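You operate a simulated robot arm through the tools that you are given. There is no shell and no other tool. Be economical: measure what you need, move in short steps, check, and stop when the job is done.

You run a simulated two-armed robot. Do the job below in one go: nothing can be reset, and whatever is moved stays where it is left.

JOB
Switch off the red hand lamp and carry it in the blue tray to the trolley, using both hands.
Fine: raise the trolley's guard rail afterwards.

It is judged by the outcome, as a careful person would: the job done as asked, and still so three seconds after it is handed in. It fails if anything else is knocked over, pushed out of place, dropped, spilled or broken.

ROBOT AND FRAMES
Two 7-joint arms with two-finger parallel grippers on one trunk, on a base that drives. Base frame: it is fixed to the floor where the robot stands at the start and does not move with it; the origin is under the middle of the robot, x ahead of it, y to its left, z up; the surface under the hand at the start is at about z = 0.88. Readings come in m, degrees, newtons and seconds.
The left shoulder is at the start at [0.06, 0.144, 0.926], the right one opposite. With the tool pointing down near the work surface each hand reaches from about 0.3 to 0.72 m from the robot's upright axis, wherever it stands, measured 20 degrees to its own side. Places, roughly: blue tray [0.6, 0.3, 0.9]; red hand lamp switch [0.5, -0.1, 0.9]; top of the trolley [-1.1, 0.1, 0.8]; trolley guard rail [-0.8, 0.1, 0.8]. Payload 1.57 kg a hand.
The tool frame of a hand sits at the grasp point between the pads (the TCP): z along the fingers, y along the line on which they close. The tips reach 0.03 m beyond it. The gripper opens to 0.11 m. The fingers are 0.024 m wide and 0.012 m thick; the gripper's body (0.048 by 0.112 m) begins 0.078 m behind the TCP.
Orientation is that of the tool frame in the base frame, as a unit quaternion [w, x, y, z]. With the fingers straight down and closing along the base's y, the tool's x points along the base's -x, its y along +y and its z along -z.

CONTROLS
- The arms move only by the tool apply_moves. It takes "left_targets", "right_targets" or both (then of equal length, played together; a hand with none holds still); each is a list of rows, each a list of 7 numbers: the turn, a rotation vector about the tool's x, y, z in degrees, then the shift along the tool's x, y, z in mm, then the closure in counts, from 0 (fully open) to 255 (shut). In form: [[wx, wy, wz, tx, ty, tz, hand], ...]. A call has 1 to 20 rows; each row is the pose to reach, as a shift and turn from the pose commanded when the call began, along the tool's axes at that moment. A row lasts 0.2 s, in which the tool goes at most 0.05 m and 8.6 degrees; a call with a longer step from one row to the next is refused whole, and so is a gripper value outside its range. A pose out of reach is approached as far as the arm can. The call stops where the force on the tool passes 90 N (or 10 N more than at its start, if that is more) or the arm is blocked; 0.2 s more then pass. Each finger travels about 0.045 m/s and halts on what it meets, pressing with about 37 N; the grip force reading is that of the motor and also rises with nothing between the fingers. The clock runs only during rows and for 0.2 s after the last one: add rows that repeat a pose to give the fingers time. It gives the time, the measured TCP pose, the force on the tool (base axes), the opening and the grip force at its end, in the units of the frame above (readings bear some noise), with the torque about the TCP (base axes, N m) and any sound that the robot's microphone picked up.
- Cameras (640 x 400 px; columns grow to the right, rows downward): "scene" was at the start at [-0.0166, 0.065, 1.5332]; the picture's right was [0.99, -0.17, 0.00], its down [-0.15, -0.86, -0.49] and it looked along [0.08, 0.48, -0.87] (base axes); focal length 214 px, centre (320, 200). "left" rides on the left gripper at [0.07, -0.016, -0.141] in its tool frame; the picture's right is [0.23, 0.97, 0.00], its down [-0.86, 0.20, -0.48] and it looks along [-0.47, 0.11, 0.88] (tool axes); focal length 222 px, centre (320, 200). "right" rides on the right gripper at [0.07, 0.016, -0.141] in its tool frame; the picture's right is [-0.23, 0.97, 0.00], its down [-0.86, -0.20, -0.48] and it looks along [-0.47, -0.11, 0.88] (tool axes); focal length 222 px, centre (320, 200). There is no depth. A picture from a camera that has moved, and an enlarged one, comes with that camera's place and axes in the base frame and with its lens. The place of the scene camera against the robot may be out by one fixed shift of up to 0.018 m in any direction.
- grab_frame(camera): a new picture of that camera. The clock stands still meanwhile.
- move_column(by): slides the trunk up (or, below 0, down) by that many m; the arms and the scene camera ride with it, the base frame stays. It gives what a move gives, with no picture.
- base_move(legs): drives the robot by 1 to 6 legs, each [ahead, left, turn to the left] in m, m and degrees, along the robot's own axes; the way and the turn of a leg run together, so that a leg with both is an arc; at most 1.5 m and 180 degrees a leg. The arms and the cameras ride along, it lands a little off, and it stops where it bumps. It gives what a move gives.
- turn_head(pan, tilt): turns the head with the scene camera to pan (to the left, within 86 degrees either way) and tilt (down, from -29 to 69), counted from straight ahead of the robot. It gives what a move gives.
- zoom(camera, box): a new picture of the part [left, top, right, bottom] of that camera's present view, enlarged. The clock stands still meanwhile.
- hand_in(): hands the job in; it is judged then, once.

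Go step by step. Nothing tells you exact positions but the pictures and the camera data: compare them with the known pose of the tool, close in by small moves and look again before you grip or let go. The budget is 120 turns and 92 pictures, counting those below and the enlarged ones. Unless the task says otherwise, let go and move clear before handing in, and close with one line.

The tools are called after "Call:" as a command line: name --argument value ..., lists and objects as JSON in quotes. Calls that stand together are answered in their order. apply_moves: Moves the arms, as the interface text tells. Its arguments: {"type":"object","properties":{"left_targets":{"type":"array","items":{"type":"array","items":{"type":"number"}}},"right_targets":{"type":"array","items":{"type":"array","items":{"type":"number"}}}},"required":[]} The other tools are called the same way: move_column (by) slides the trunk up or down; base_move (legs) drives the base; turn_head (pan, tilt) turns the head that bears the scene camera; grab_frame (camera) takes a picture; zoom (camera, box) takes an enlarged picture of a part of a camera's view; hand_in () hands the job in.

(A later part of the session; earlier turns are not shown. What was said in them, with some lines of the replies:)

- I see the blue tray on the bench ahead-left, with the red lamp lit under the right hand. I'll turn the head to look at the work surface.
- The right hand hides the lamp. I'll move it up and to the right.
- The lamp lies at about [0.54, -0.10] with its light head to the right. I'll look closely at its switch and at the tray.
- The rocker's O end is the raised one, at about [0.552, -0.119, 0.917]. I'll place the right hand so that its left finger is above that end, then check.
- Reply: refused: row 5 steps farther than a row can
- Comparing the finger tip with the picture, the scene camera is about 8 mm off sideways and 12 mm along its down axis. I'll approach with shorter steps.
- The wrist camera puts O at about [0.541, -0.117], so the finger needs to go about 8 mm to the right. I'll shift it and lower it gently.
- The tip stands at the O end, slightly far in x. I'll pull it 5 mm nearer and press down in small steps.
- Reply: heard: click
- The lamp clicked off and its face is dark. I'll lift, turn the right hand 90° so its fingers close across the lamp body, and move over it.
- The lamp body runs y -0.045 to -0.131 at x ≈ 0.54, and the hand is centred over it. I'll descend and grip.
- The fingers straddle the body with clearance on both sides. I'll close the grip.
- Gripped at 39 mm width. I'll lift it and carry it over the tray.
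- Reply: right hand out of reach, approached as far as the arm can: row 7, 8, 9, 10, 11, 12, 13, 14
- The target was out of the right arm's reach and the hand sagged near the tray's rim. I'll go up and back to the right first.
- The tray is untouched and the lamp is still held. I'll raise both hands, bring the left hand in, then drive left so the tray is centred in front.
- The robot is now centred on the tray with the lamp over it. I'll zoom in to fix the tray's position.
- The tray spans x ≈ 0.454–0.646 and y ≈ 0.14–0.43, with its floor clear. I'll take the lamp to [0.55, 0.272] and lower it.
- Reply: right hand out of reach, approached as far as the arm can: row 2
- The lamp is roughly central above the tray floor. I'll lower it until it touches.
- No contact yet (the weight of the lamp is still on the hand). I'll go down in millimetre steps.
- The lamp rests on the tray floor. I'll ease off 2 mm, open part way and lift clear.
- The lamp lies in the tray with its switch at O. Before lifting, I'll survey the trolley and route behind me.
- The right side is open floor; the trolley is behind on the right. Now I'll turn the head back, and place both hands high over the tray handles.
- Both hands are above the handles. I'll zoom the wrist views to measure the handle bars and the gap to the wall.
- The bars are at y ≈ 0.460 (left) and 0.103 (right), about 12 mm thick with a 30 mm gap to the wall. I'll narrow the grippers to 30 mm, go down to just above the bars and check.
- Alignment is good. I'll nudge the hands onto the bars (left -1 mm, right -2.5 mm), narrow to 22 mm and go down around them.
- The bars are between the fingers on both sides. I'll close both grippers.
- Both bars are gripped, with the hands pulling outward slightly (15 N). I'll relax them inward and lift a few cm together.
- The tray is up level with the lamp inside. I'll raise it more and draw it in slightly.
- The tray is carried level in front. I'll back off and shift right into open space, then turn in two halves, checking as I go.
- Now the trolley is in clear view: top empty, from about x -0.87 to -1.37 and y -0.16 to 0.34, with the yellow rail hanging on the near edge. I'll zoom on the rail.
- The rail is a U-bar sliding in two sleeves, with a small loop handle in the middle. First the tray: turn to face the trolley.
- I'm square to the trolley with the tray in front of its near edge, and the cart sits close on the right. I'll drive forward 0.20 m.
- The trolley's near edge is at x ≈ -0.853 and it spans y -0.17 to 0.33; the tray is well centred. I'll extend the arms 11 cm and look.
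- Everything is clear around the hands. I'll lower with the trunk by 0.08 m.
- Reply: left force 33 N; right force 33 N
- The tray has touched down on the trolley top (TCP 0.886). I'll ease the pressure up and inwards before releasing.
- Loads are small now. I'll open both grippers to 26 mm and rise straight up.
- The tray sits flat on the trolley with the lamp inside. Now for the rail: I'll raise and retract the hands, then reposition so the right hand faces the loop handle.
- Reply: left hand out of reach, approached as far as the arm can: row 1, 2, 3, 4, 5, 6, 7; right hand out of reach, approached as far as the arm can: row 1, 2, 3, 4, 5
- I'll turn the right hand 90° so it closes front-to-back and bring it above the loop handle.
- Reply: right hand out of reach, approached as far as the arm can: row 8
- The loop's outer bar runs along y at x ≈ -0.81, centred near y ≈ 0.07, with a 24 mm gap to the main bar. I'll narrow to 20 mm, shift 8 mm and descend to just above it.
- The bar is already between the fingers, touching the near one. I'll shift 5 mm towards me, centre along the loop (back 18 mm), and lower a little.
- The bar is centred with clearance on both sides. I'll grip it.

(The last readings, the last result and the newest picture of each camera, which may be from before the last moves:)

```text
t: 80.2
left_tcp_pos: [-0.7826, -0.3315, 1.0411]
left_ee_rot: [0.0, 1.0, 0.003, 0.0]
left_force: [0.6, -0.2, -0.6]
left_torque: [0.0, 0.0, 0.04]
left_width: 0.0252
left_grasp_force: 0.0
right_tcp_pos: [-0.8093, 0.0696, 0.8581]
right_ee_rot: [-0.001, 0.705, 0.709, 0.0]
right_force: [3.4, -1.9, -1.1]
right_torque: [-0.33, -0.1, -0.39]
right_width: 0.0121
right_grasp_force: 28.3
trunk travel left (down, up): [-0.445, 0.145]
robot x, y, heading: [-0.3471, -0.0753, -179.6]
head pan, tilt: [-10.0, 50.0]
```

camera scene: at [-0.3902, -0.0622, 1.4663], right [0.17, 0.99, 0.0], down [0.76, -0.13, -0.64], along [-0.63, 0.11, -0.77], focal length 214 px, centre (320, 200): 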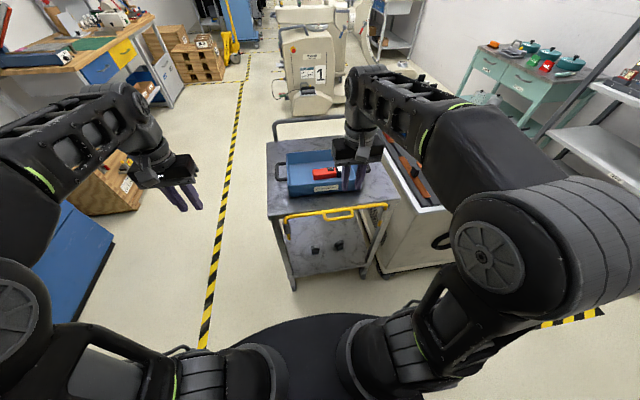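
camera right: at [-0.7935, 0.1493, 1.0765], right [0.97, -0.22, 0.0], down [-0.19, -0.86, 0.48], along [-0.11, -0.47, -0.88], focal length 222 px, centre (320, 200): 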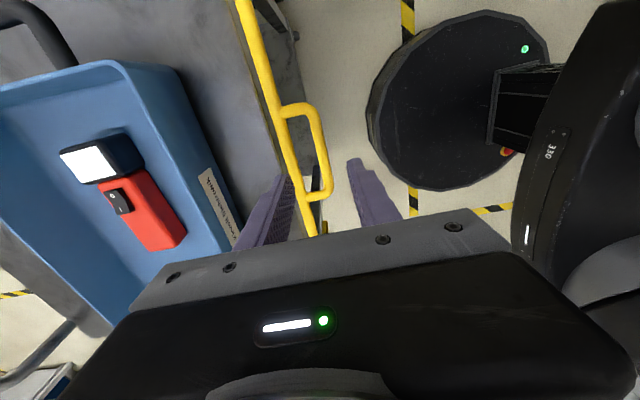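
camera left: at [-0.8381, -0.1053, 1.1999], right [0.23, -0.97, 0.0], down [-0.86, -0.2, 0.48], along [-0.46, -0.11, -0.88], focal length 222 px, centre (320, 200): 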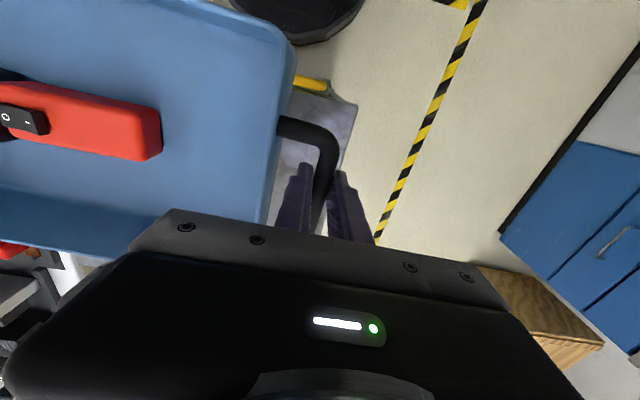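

Gripped at 12 mm. I'll lift slowly by 30 mm and check the forces.

Call:
apply_moves --right_targets '[[0, 0, 0, 0, 0, -5, 255], [0, 0, 0, 0, 0, -10, 255], [0, 0, 0, 0, 0, -15, 255], [0, 0, 0, 0, 0, -20, 255], [0, 0, 0, 0, 0, -25, 255], [0, 0, 0, 0, 0, -30, 255], [0, 0, 0, 0, 0, -30, 255]]'

Call:
zoom --camera "scene" --box '[250, 140, 410, 240]'

```text
t: 81.8
left_tcp_pos: [-0.7847, -0.3306, 1.0421]
left_ee_rot: [0.0, 1.0, 0.002, 0.0]
left_force: [-0.2, 0.7, 0.2]
left_torque: [-0.03, -0.04, 0.02]
left_width: 0.025
left_grasp_force: 0.0
right_tcp_pos: [-0.8099, 0.0697, 0.8879]
right_ee_rot: [-0.001, 0.706, 0.709, -0.001]
right_force: [3.3, -9.3, -2.5]
right_torque: [-0.11, -0.1, -0.39]
right_width: 0.0119
right_grasp_force: 29.2
trunk travel left (down, up): [-0.445, 0.145]
robot x, y, heading: [-0.3431, -0.0727, -179.5]
head pan, tilt: [-10.0, 50.0]
```

```text
4.00 times, centred on (330, 190) of scene
camera zoom: at [-0.3902, -0.0631, 1.4664], right [0.17, 0.99, 0.0], down [0.76, -0.13, -0.64], along [-0.63, 0.11, -0.77], focal length 858 px, centre (280, 240)
```

zoom: 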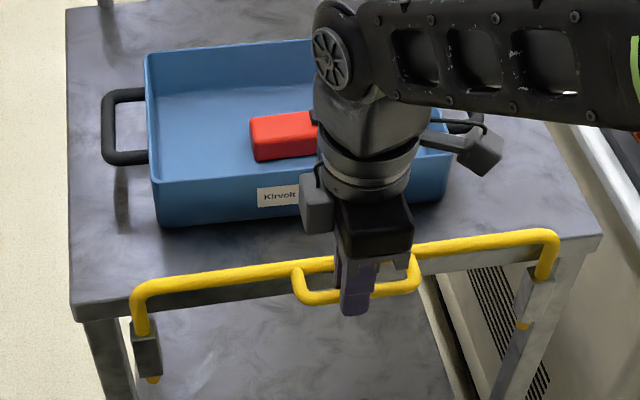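

The rail slides up evenly. I'll continue gently, watching for a click or a stop.

Call:
apply_moves --right_targets '[[0, 0, 0, 0, 0, -4, 255], [0, 0, 0, 0, 0, -8, 255], [0, 0, 0, 0, 0, -12, 255], [0, 0, 0, 0, 0, -16, 255], [0, 0, 0, 0, 0, -20, 255], [0, 0, 0, 0, 0, -24, 255], [0, 0, 0, 0, 0, -28, 255], [0, 0, 0, 0, 0, -28, 255]]'

Call:
zoom --camera "scene" --box '[250, 140, 410, 240]'

```text
t: 83.6
left_tcp_pos: [-0.7844, -0.3312, 1.0406]
left_ee_rot: [0.0, 1.0, 0.003, 0.001]
left_force: [0.0, -0.3, 0.6]
left_torque: [-0.01, -0.01, -0.03]
left_width: 0.0249
left_grasp_force: 0.1
right_tcp_pos: [-0.8085, 0.0705, 0.9167]
right_ee_rot: [-0.001, 0.705, 0.709, -0.001]
right_force: [1.2, -9.4, -5.3]
right_torque: [0.13, -0.03, -0.37]
right_width: 0.012
right_grasp_force: 29.6
trunk travel left (down, up): [-0.445, 0.145]
robot x, y, heading: [-0.3429, -0.0741, -180.0]
head pan, tilt: [-10.0, 50.0]
```

```text
4.00 times, centred on (330, 190) of scene
camera zoom: at [-0.3904, -0.0632, 1.4663], right [0.17, 0.99, 0.0], down [0.76, -0.13, -0.64], along [-0.63, 0.11, -0.77], focal length 858 px, centre (280, 240)
```

zoom: 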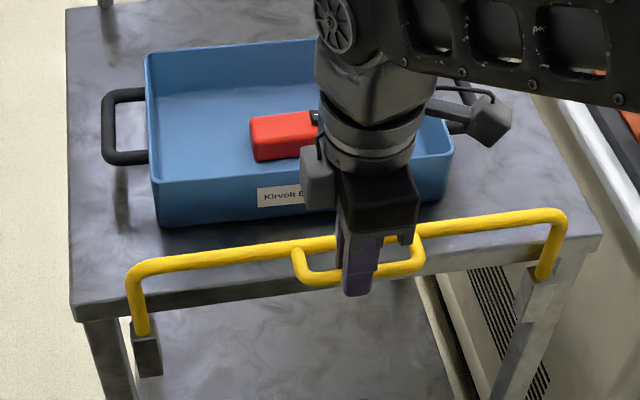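

Still free with no click yet. I'll go on in small steps.

Call:
apply_moves --right_targets '[[0, 0, 0, -1, 0, -3, 255], [0, 0, 0, -1, 0, -6, 255], [0, 0, 0, -1, 0, -9, 255], [0, 0, 0, -1, 0, -12, 255], [0, 0, 0, -1, 0, -15, 255], [0, 0, 0, -1, 0, -18, 255], [0, 0, 0, -1, 0, -18, 255]]'

Call:
zoom --camera "scene" --box '[250, 140, 410, 240]'

```text
t: 85.2
left_tcp_pos: [-0.7854, -0.3299, 1.0393]
left_ee_rot: [0.001, 1.0, 0.003, 0.002]
left_force: [0.1, -0.2, -0.1]
left_torque: [-0.01, -0.02, 0.01]
left_width: 0.025
left_grasp_force: 0.0
right_tcp_pos: [-0.8091, 0.0701, 0.9328]
right_ee_rot: [0.0, 0.705, 0.709, 0.001]
right_force: [-2.4, 0.0, -24.2]
right_torque: [0.04, 0.06, -0.65]
right_width: 0.0116
right_grasp_force: 29.2
trunk travel left (down, up): [-0.445, 0.145]
robot x, y, heading: [-0.3423, -0.0771, -179.4]
head pan, tilt: [-10.0, 50.0]
```

```text
4.00 times, centred on (330, 190) of scene
camera zoom: at [-0.3923, -0.0614, 1.4661], right [0.17, 0.99, 0.0], down [0.76, -0.13, -0.64], along [-0.63, 0.11, -0.77], focal length 858 px, centre (280, 240)
```

zoom: 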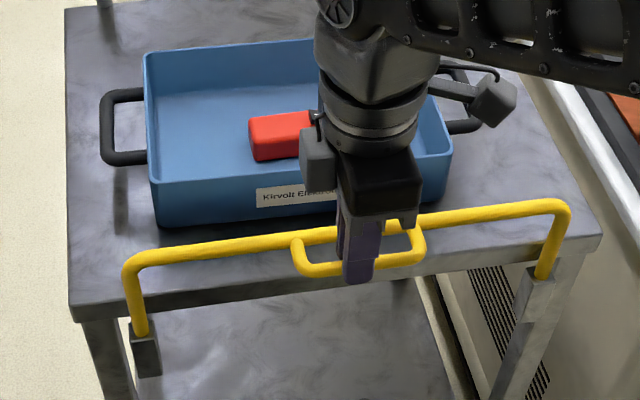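

A resistance of 24 N has appeared after 75 mm of lift: a stop or a catch. I'll pull a few mm more.

Call:
apply_moves --right_targets '[[0, 0, 0, 0, 0, -2, 255], [0, 0, 0, 0, 0, -4, 255], [0, 0, 0, 0, 0, -4, 255]]'

```text
t: 86.0
left_tcp_pos: [-0.7823, -0.3305, 1.041]
left_ee_rot: [0.001, 1.0, 0.002, 0.0]
left_force: [-0.9, 0.3, 0.6]
left_torque: [0.02, 0.05, -0.03]
left_width: 0.0253
left_grasp_force: 0.1
right_tcp_pos: [-0.8094, 0.0679, 0.9401]
right_ee_rot: [-0.002, 0.705, 0.709, -0.003]
right_force: [-0.9, -0.1, 0.8]
right_torque: [0.01, -0.05, -0.01]
right_width: 0.0
right_grasp_force: 21.2
trunk travel left (down, up): [-0.445, 0.145]
robot x, y, heading: [-0.3477, -0.0776, -179.8]
head pan, tilt: [-10.0, 50.0]
```

The fingers slipped off the bar. I'll see where the rail now stands.

Call:
zoom --camera "scene" --box '[250, 140, 410, 240]'

Call:
zoom --camera "right" --box '[240, 90, 400, 190]'

```text
4.00 times, centred on (330, 190) of scene
camera zoom: at [-0.3899, -0.0622, 1.4666], right [0.17, 0.99, 0.0], down [0.76, -0.13, -0.64], along [-0.63, 0.11, -0.77], focal length 858 px, centre (280, 240)
```

zoom: 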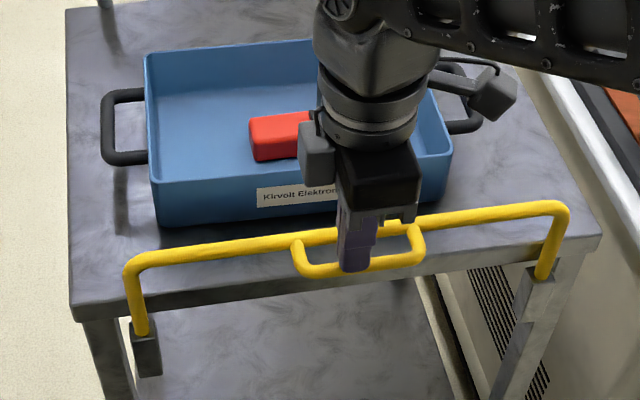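

```text
4.00 times, centred on (320, 140) of right
camera zoom: at [-0.7908, 0.1382, 1.0812], right [0.98, -0.22, -0.01], down [-0.19, -0.86, 0.48], along [-0.11, -0.47, -0.88], focal length 888 px, centre (320, 440)
```

zoom: 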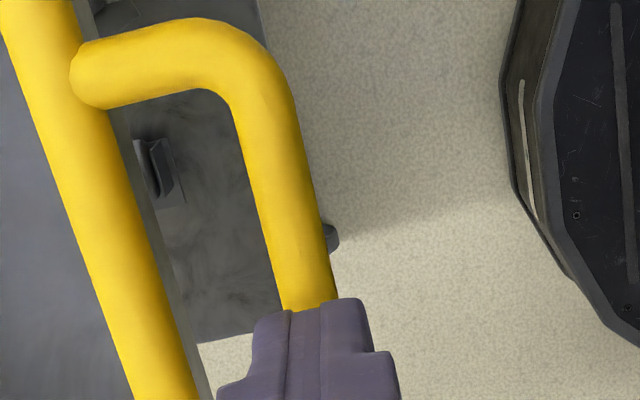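

The rail has stayed up by itself. I'll look closely at the sleeves for a latch.

Call:
zoom --camera "scene" --box '[274, 195, 306, 240]'

Call:
zoom --camera "scene" --box '[362, 180, 410, 240]'

```text
8.89 times, centred on (290, 218) of scene
camera zoom: at [-0.3899, -0.0622, 1.4666], right [0.17, 0.99, 0.0], down [0.76, -0.13, -0.64], along [-0.63, 0.11, -0.77], focal length 1906 px, centre (587, 44)
```

zoom: 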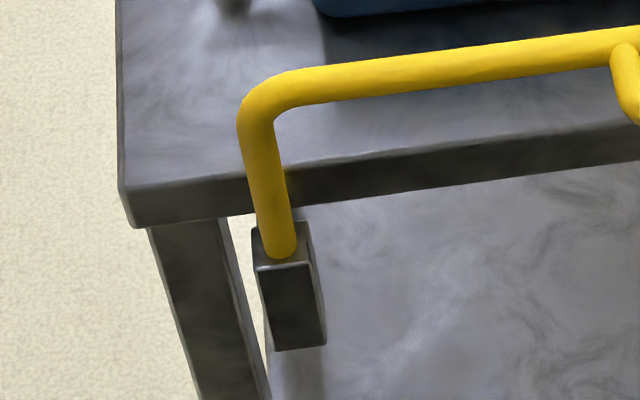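

```text
6.67 times, centred on (386, 210) of scene
camera zoom: at [-0.3899, -0.0622, 1.4666], right [0.17, 0.99, 0.0], down [0.76, -0.13, -0.64], along [-0.63, 0.11, -0.77], focal length 1430 px, centre (-120, 133)
```

zoom: 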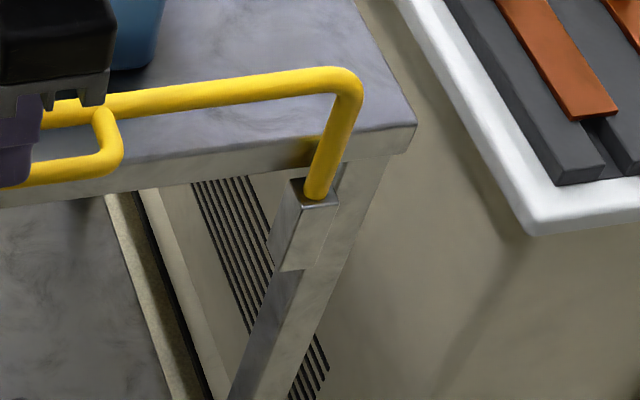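

The posts stand clear of the sleeves with no visible catch. My earlier grip was too shallow, so I'll regrip deeper and pull again to be sure it's fully up.

Call:
apply_moves --right_targets '[[0, 0, 0, 0, 0, -8, 255], [0, 0, 0, 0, 1.5, -8, 210], [0, 0, 0, 0, 1.5, -8, 210], [0, 0, 0, 0, 1.5, 0, 210], [0, 0, 0, 0, 1.5, 8, 210], [0, 0, 0, 0, 1.5, 15, 210], [0, 0, 0, 0, 1.5, 20, 210], [0, 0, 0, 0, 1.5, 20, 210]]'

Call:
zoom --camera "right" --box '[240, 90, 400, 190]'

```text
t: 87.8
left_tcp_pos: [-0.7837, -0.3304, 1.0405]
left_ee_rot: [-0.001, 1.0, 0.003, 0.0]
left_force: [-0.3, -0.1, 0.2]
left_torque: [-0.01, 0.03, 0.01]
left_width: 0.0251
left_grasp_force: 0.1
right_tcp_pos: [-0.807, 0.068, 0.9171]
right_ee_rot: [-0.002, 0.705, 0.709, -0.001]
right_force: [0.9, 0.1, 0.4]
right_torque: [0.03, -0.03, -0.04]
right_width: 0.0194
right_grasp_force: 0.2
trunk travel left (down, up): [-0.445, 0.145]
robot x, y, heading: [-0.3468, -0.0787, -179.6]
head pan, tilt: [-10.0, 50.0]
```

```text
4.00 times, centred on (320, 140) of right
camera zoom: at [-0.7903, 0.138, 1.0588], right [0.97, -0.22, 0.0], down [-0.19, -0.86, 0.48], along [-0.11, -0.47, -0.88], focal length 888 px, centre (320, 440)
```

zoom: 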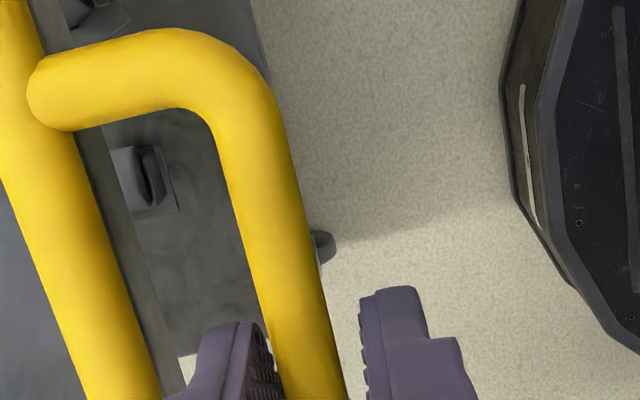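

The grip is deeper now. I'll close and pull up gently.

Call:
apply_moves --right_targets '[[0, 0, 0, 0, -0.5, 0, 235], [0, 0, 0, 0, -0.5, 0, 255], [0, 0, 0, 0, -0.5, 0, 255], [0, 0, 0, 0, -0.5, 0, 255], [0, 0, 0, 0, -0.5, -1.5, 255], [0, 0, 0, 0, -0.5, -3, 255], [0, 0, 0, 0, -0.5, -3, 255]]'

```text
t: 89.4
left_tcp_pos: [-0.7847, -0.3309, 1.0408]
left_ee_rot: [0.0, 1.0, 0.003, 0.0]
left_force: [-0.1, 0.2, -0.1]
left_torque: [0.03, -0.01, -0.01]
left_width: 0.025
left_grasp_force: 0.0
right_tcp_pos: [-0.8096, 0.0667, 0.919]
right_ee_rot: [0.0, 0.705, 0.709, 0.0]
right_force: [-9.1, -4.1, -8.8]
right_torque: [-0.34, 0.17, -0.35]
right_width: 0.0119
right_grasp_force: 29.3
trunk travel left (down, up): [-0.445, 0.145]
robot x, y, heading: [-0.3477, -0.0791, -179.6]
head pan, tilt: [-10.0, 50.0]
```

Call:
apply_moves --right_targets '[[0, 0, 0, 0, -0.5, -1.5, 255], [0, 0, 0, 0, -1, -3, 255], [0, 0, 0, 0, -1, -3, 255]]'

```text
t: 90.2
left_tcp_pos: [-0.7854, -0.3289, 1.0403]
left_ee_rot: [0.0, 1.0, 0.003, 0.001]
left_force: [-0.2, 0.2, -0.8]
left_torque: [-0.02, -0.02, 0.0]
left_width: 0.0248
left_grasp_force: 0.0
right_tcp_pos: [-0.8093, 0.0696, 0.9222]
right_ee_rot: [0.0, 0.706, 0.708, 0.001]
right_force: [-5.0, -4.2, -23.6]
right_torque: [0.0, 0.07, -0.7]
right_width: 0.0122
right_grasp_force: 28.8
trunk travel left (down, up): [-0.445, 0.145]
robot x, y, heading: [-0.3432, -0.0737, -179.4]
head pan, tilt: [-10.0, 50.0]
```

The first plain sentence: resistance is growing again at 24 N with a firm grip, so I'll pull a few mm more.

Call:
apply_moves --right_targets '[[0, 0, 0, 0, 0, -1.5, 255], [0, 0, 0, 0, 0, -3, 255], [0, 0, 0, 0, 0, -4, 255], [0, 0, 0, 0, 0, -4, 255]]'

```text
t: 91.2
left_tcp_pos: [-0.784, -0.3302, 1.0407]
left_ee_rot: [0.001, 1.0, 0.003, 0.001]
left_force: [-0.3, -0.1, -0.3]
left_torque: [-0.04, 0.01, 0.01]
left_width: 0.0248
left_grasp_force: 0.2
right_tcp_pos: [-0.8086, 0.07, 0.9273]
right_ee_rot: [0.0, 0.705, 0.709, 0.001]
right_force: [2.1, -0.6, -24.2]
right_torque: [-0.01, -0.06, -0.38]
right_width: 0.012
right_grasp_force: 29.0
trunk travel left (down, up): [-0.445, 0.145]
robot x, y, heading: [-0.3466, -0.0792, -179.8]
head pan, tilt: [-10.0, 50.0]
```

The force stays at 24 N while the hand rose 5 mm: either slipping or the rail rising. I'll check.

Call:
zoom --camera "scene" --box '[250, 140, 410, 240]'

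Call:
zoom --camera "right" --box '[240, 90, 400, 190]'

```text
4.00 times, centred on (330, 190) of scene
camera zoom: at [-0.3915, -0.0615, 1.4662], right [0.17, 0.99, 0.0], down [0.76, -0.13, -0.64], along [-0.63, 0.11, -0.77], focal length 858 px, centre (280, 240)
```

zoom: 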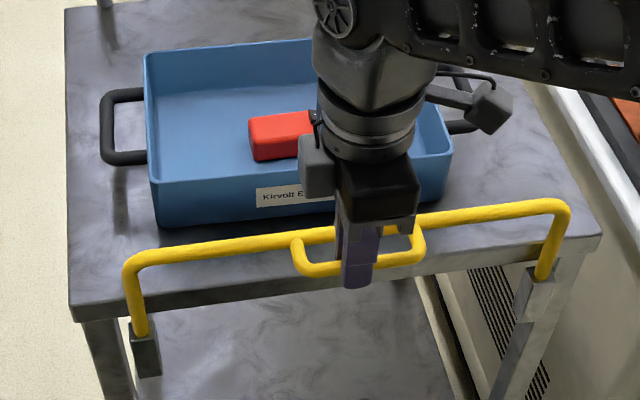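

```text
4.00 times, centred on (320, 140) of right
camera zoom: at [-0.7921, 0.1389, 1.0684], right [0.97, -0.22, 0.0], down [-0.2, -0.86, 0.48], along [-0.11, -0.47, -0.88], focal length 888 px, centre (320, 440)
```

zoom: 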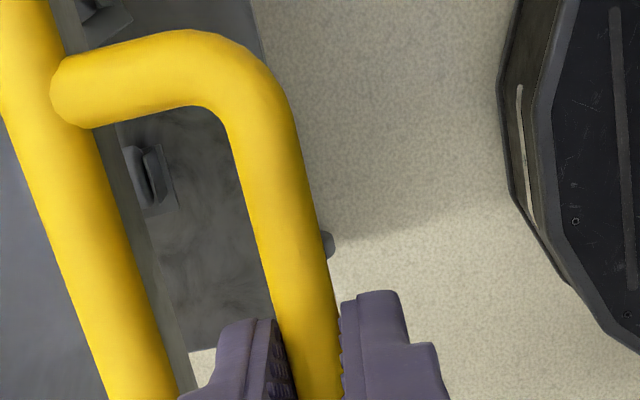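

The rail didn't move and the fingers slid, so it is at its top stop, and it held itself up while ungripped earlier. I'll release and move clear.

Call:
apply_moves --right_targets '[[0, 0, 0, 0, 0, 0, 235], [0, 0, 0, 0, 0.5, 0, 208], [0, 0, 0, 0, 0.5, 0, 208], [0, 0, 0, 0, 0.5, 0, 208], [0, 0, 0, 0, 0.5, -20, 208], [0, 0, 0, 0, 0.5, -50, 208], [0, 0, 0, 0, 0.5, -80, 208], [0, 0, 0, 0, 30, -90, 208], [0, 0, 0, 0, 70, -90, 208], [0, 0, 0, 0, 100, -90, 208], [0, 0, 0, 0, 100, -90, 208]]'

Call:
grab_frame --camera "scene"

```text
t: 93.6
left_tcp_pos: [-0.7842, -0.3307, 1.0407]
left_ee_rot: [0.0, 1.0, 0.002, 0.0]
left_force: [0.4, 0.6, -0.2]
left_torque: [-0.02, 0.01, 0.0]
left_width: 0.0249
left_grasp_force: 0.1
right_tcp_pos: [-0.7065, 0.0699, 1.0169]
right_ee_rot: [-0.001, 0.705, 0.709, -0.002]
right_force: [0.8, -0.8, 0.0]
right_torque: [-0.01, 0.0, -0.03]
right_width: 0.0202
right_grasp_force: 0.0
trunk travel left (down, up): [-0.445, 0.145]
robot x, y, heading: [-0.3435, -0.0743, -179.7]
head pan, tilt: [-10.0, 50.0]
```

```text
18 pictures are left
camera scene: at [-0.3904, -0.0621, 1.4663], right [0.17, 0.99, 0.0], down [0.76, -0.13, -0.64], along [-0.63, 0.11, -0.77], focal length 214 px, centre (320, 200)
```

scene: 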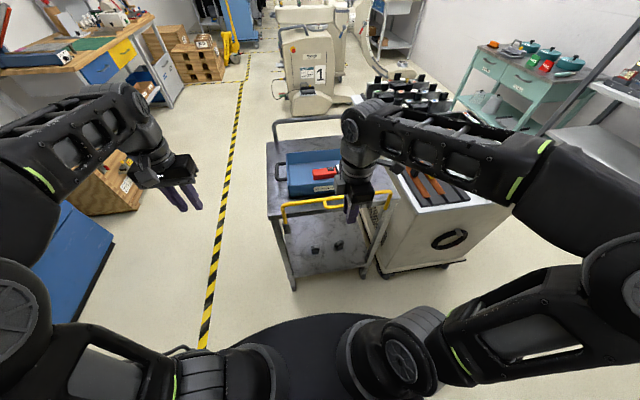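

The rail looks to be standing up. I'll back off 0.15 m and take a final close look.

Call:
base_move --legs '[[-0.15, 0, 0]]'

Call:
zoom --camera "scene" --box '[250, 110, 410, 210]'

```text
t: 95.0
left_tcp_pos: [-0.6328, -0.3289, 1.0423]
left_ee_rot: [0.0, 1.0, 0.001, -0.001]
left_force: [0.3, -0.3, 0.3]
left_torque: [0.0, 0.01, -0.03]
left_width: 0.0252
left_grasp_force: 0.0
right_tcp_pos: [-0.5568, 0.0716, 1.0162]
right_ee_rot: [-0.002, 0.705, 0.709, -0.001]
right_force: [0.5, 0.5, 0.2]
right_torque: [-0.02, 0.06, 0.01]
right_width: 0.0202
right_grasp_force: 0.0
trunk travel left (down, up): [-0.445, 0.145]
robot x, y, heading: [-0.196, -0.0774, -179.8]
head pan, tilt: [-10.0, 50.0]
```

```text
4.00 times, centred on (330, 160) of scene
camera zoom: at [-0.2398, -0.0612, 1.4664], right [0.17, 0.99, 0.0], down [0.75, -0.13, -0.64], along [-0.63, 0.11, -0.77], focal length 858 px, centre (280, 360)
```

zoom: 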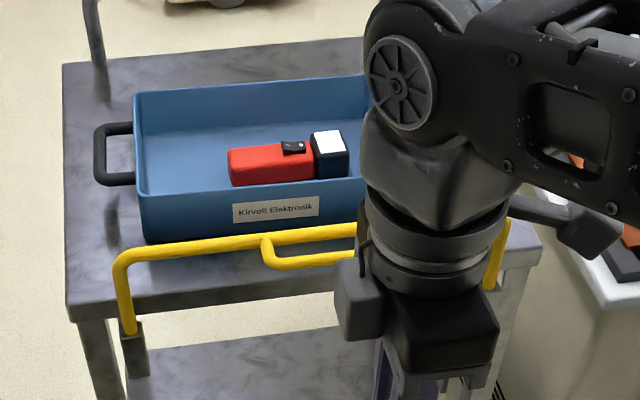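

The rail has stayed up on its own, the tray sits on the trolley, and the lamp lies in it switched off. The hands are clear, so I'm handing in.

Call:
hand_in

```text
The job is handed in.
```

The red lamp is switched off and lying in the blue tray, I carried the tray with both hands and it is on the trolley, and the guard rail is raised and staying up by itself. I lifted the rail to its top stop but heard no latch click, and my grip slipped off it once there; the rail did not drop.
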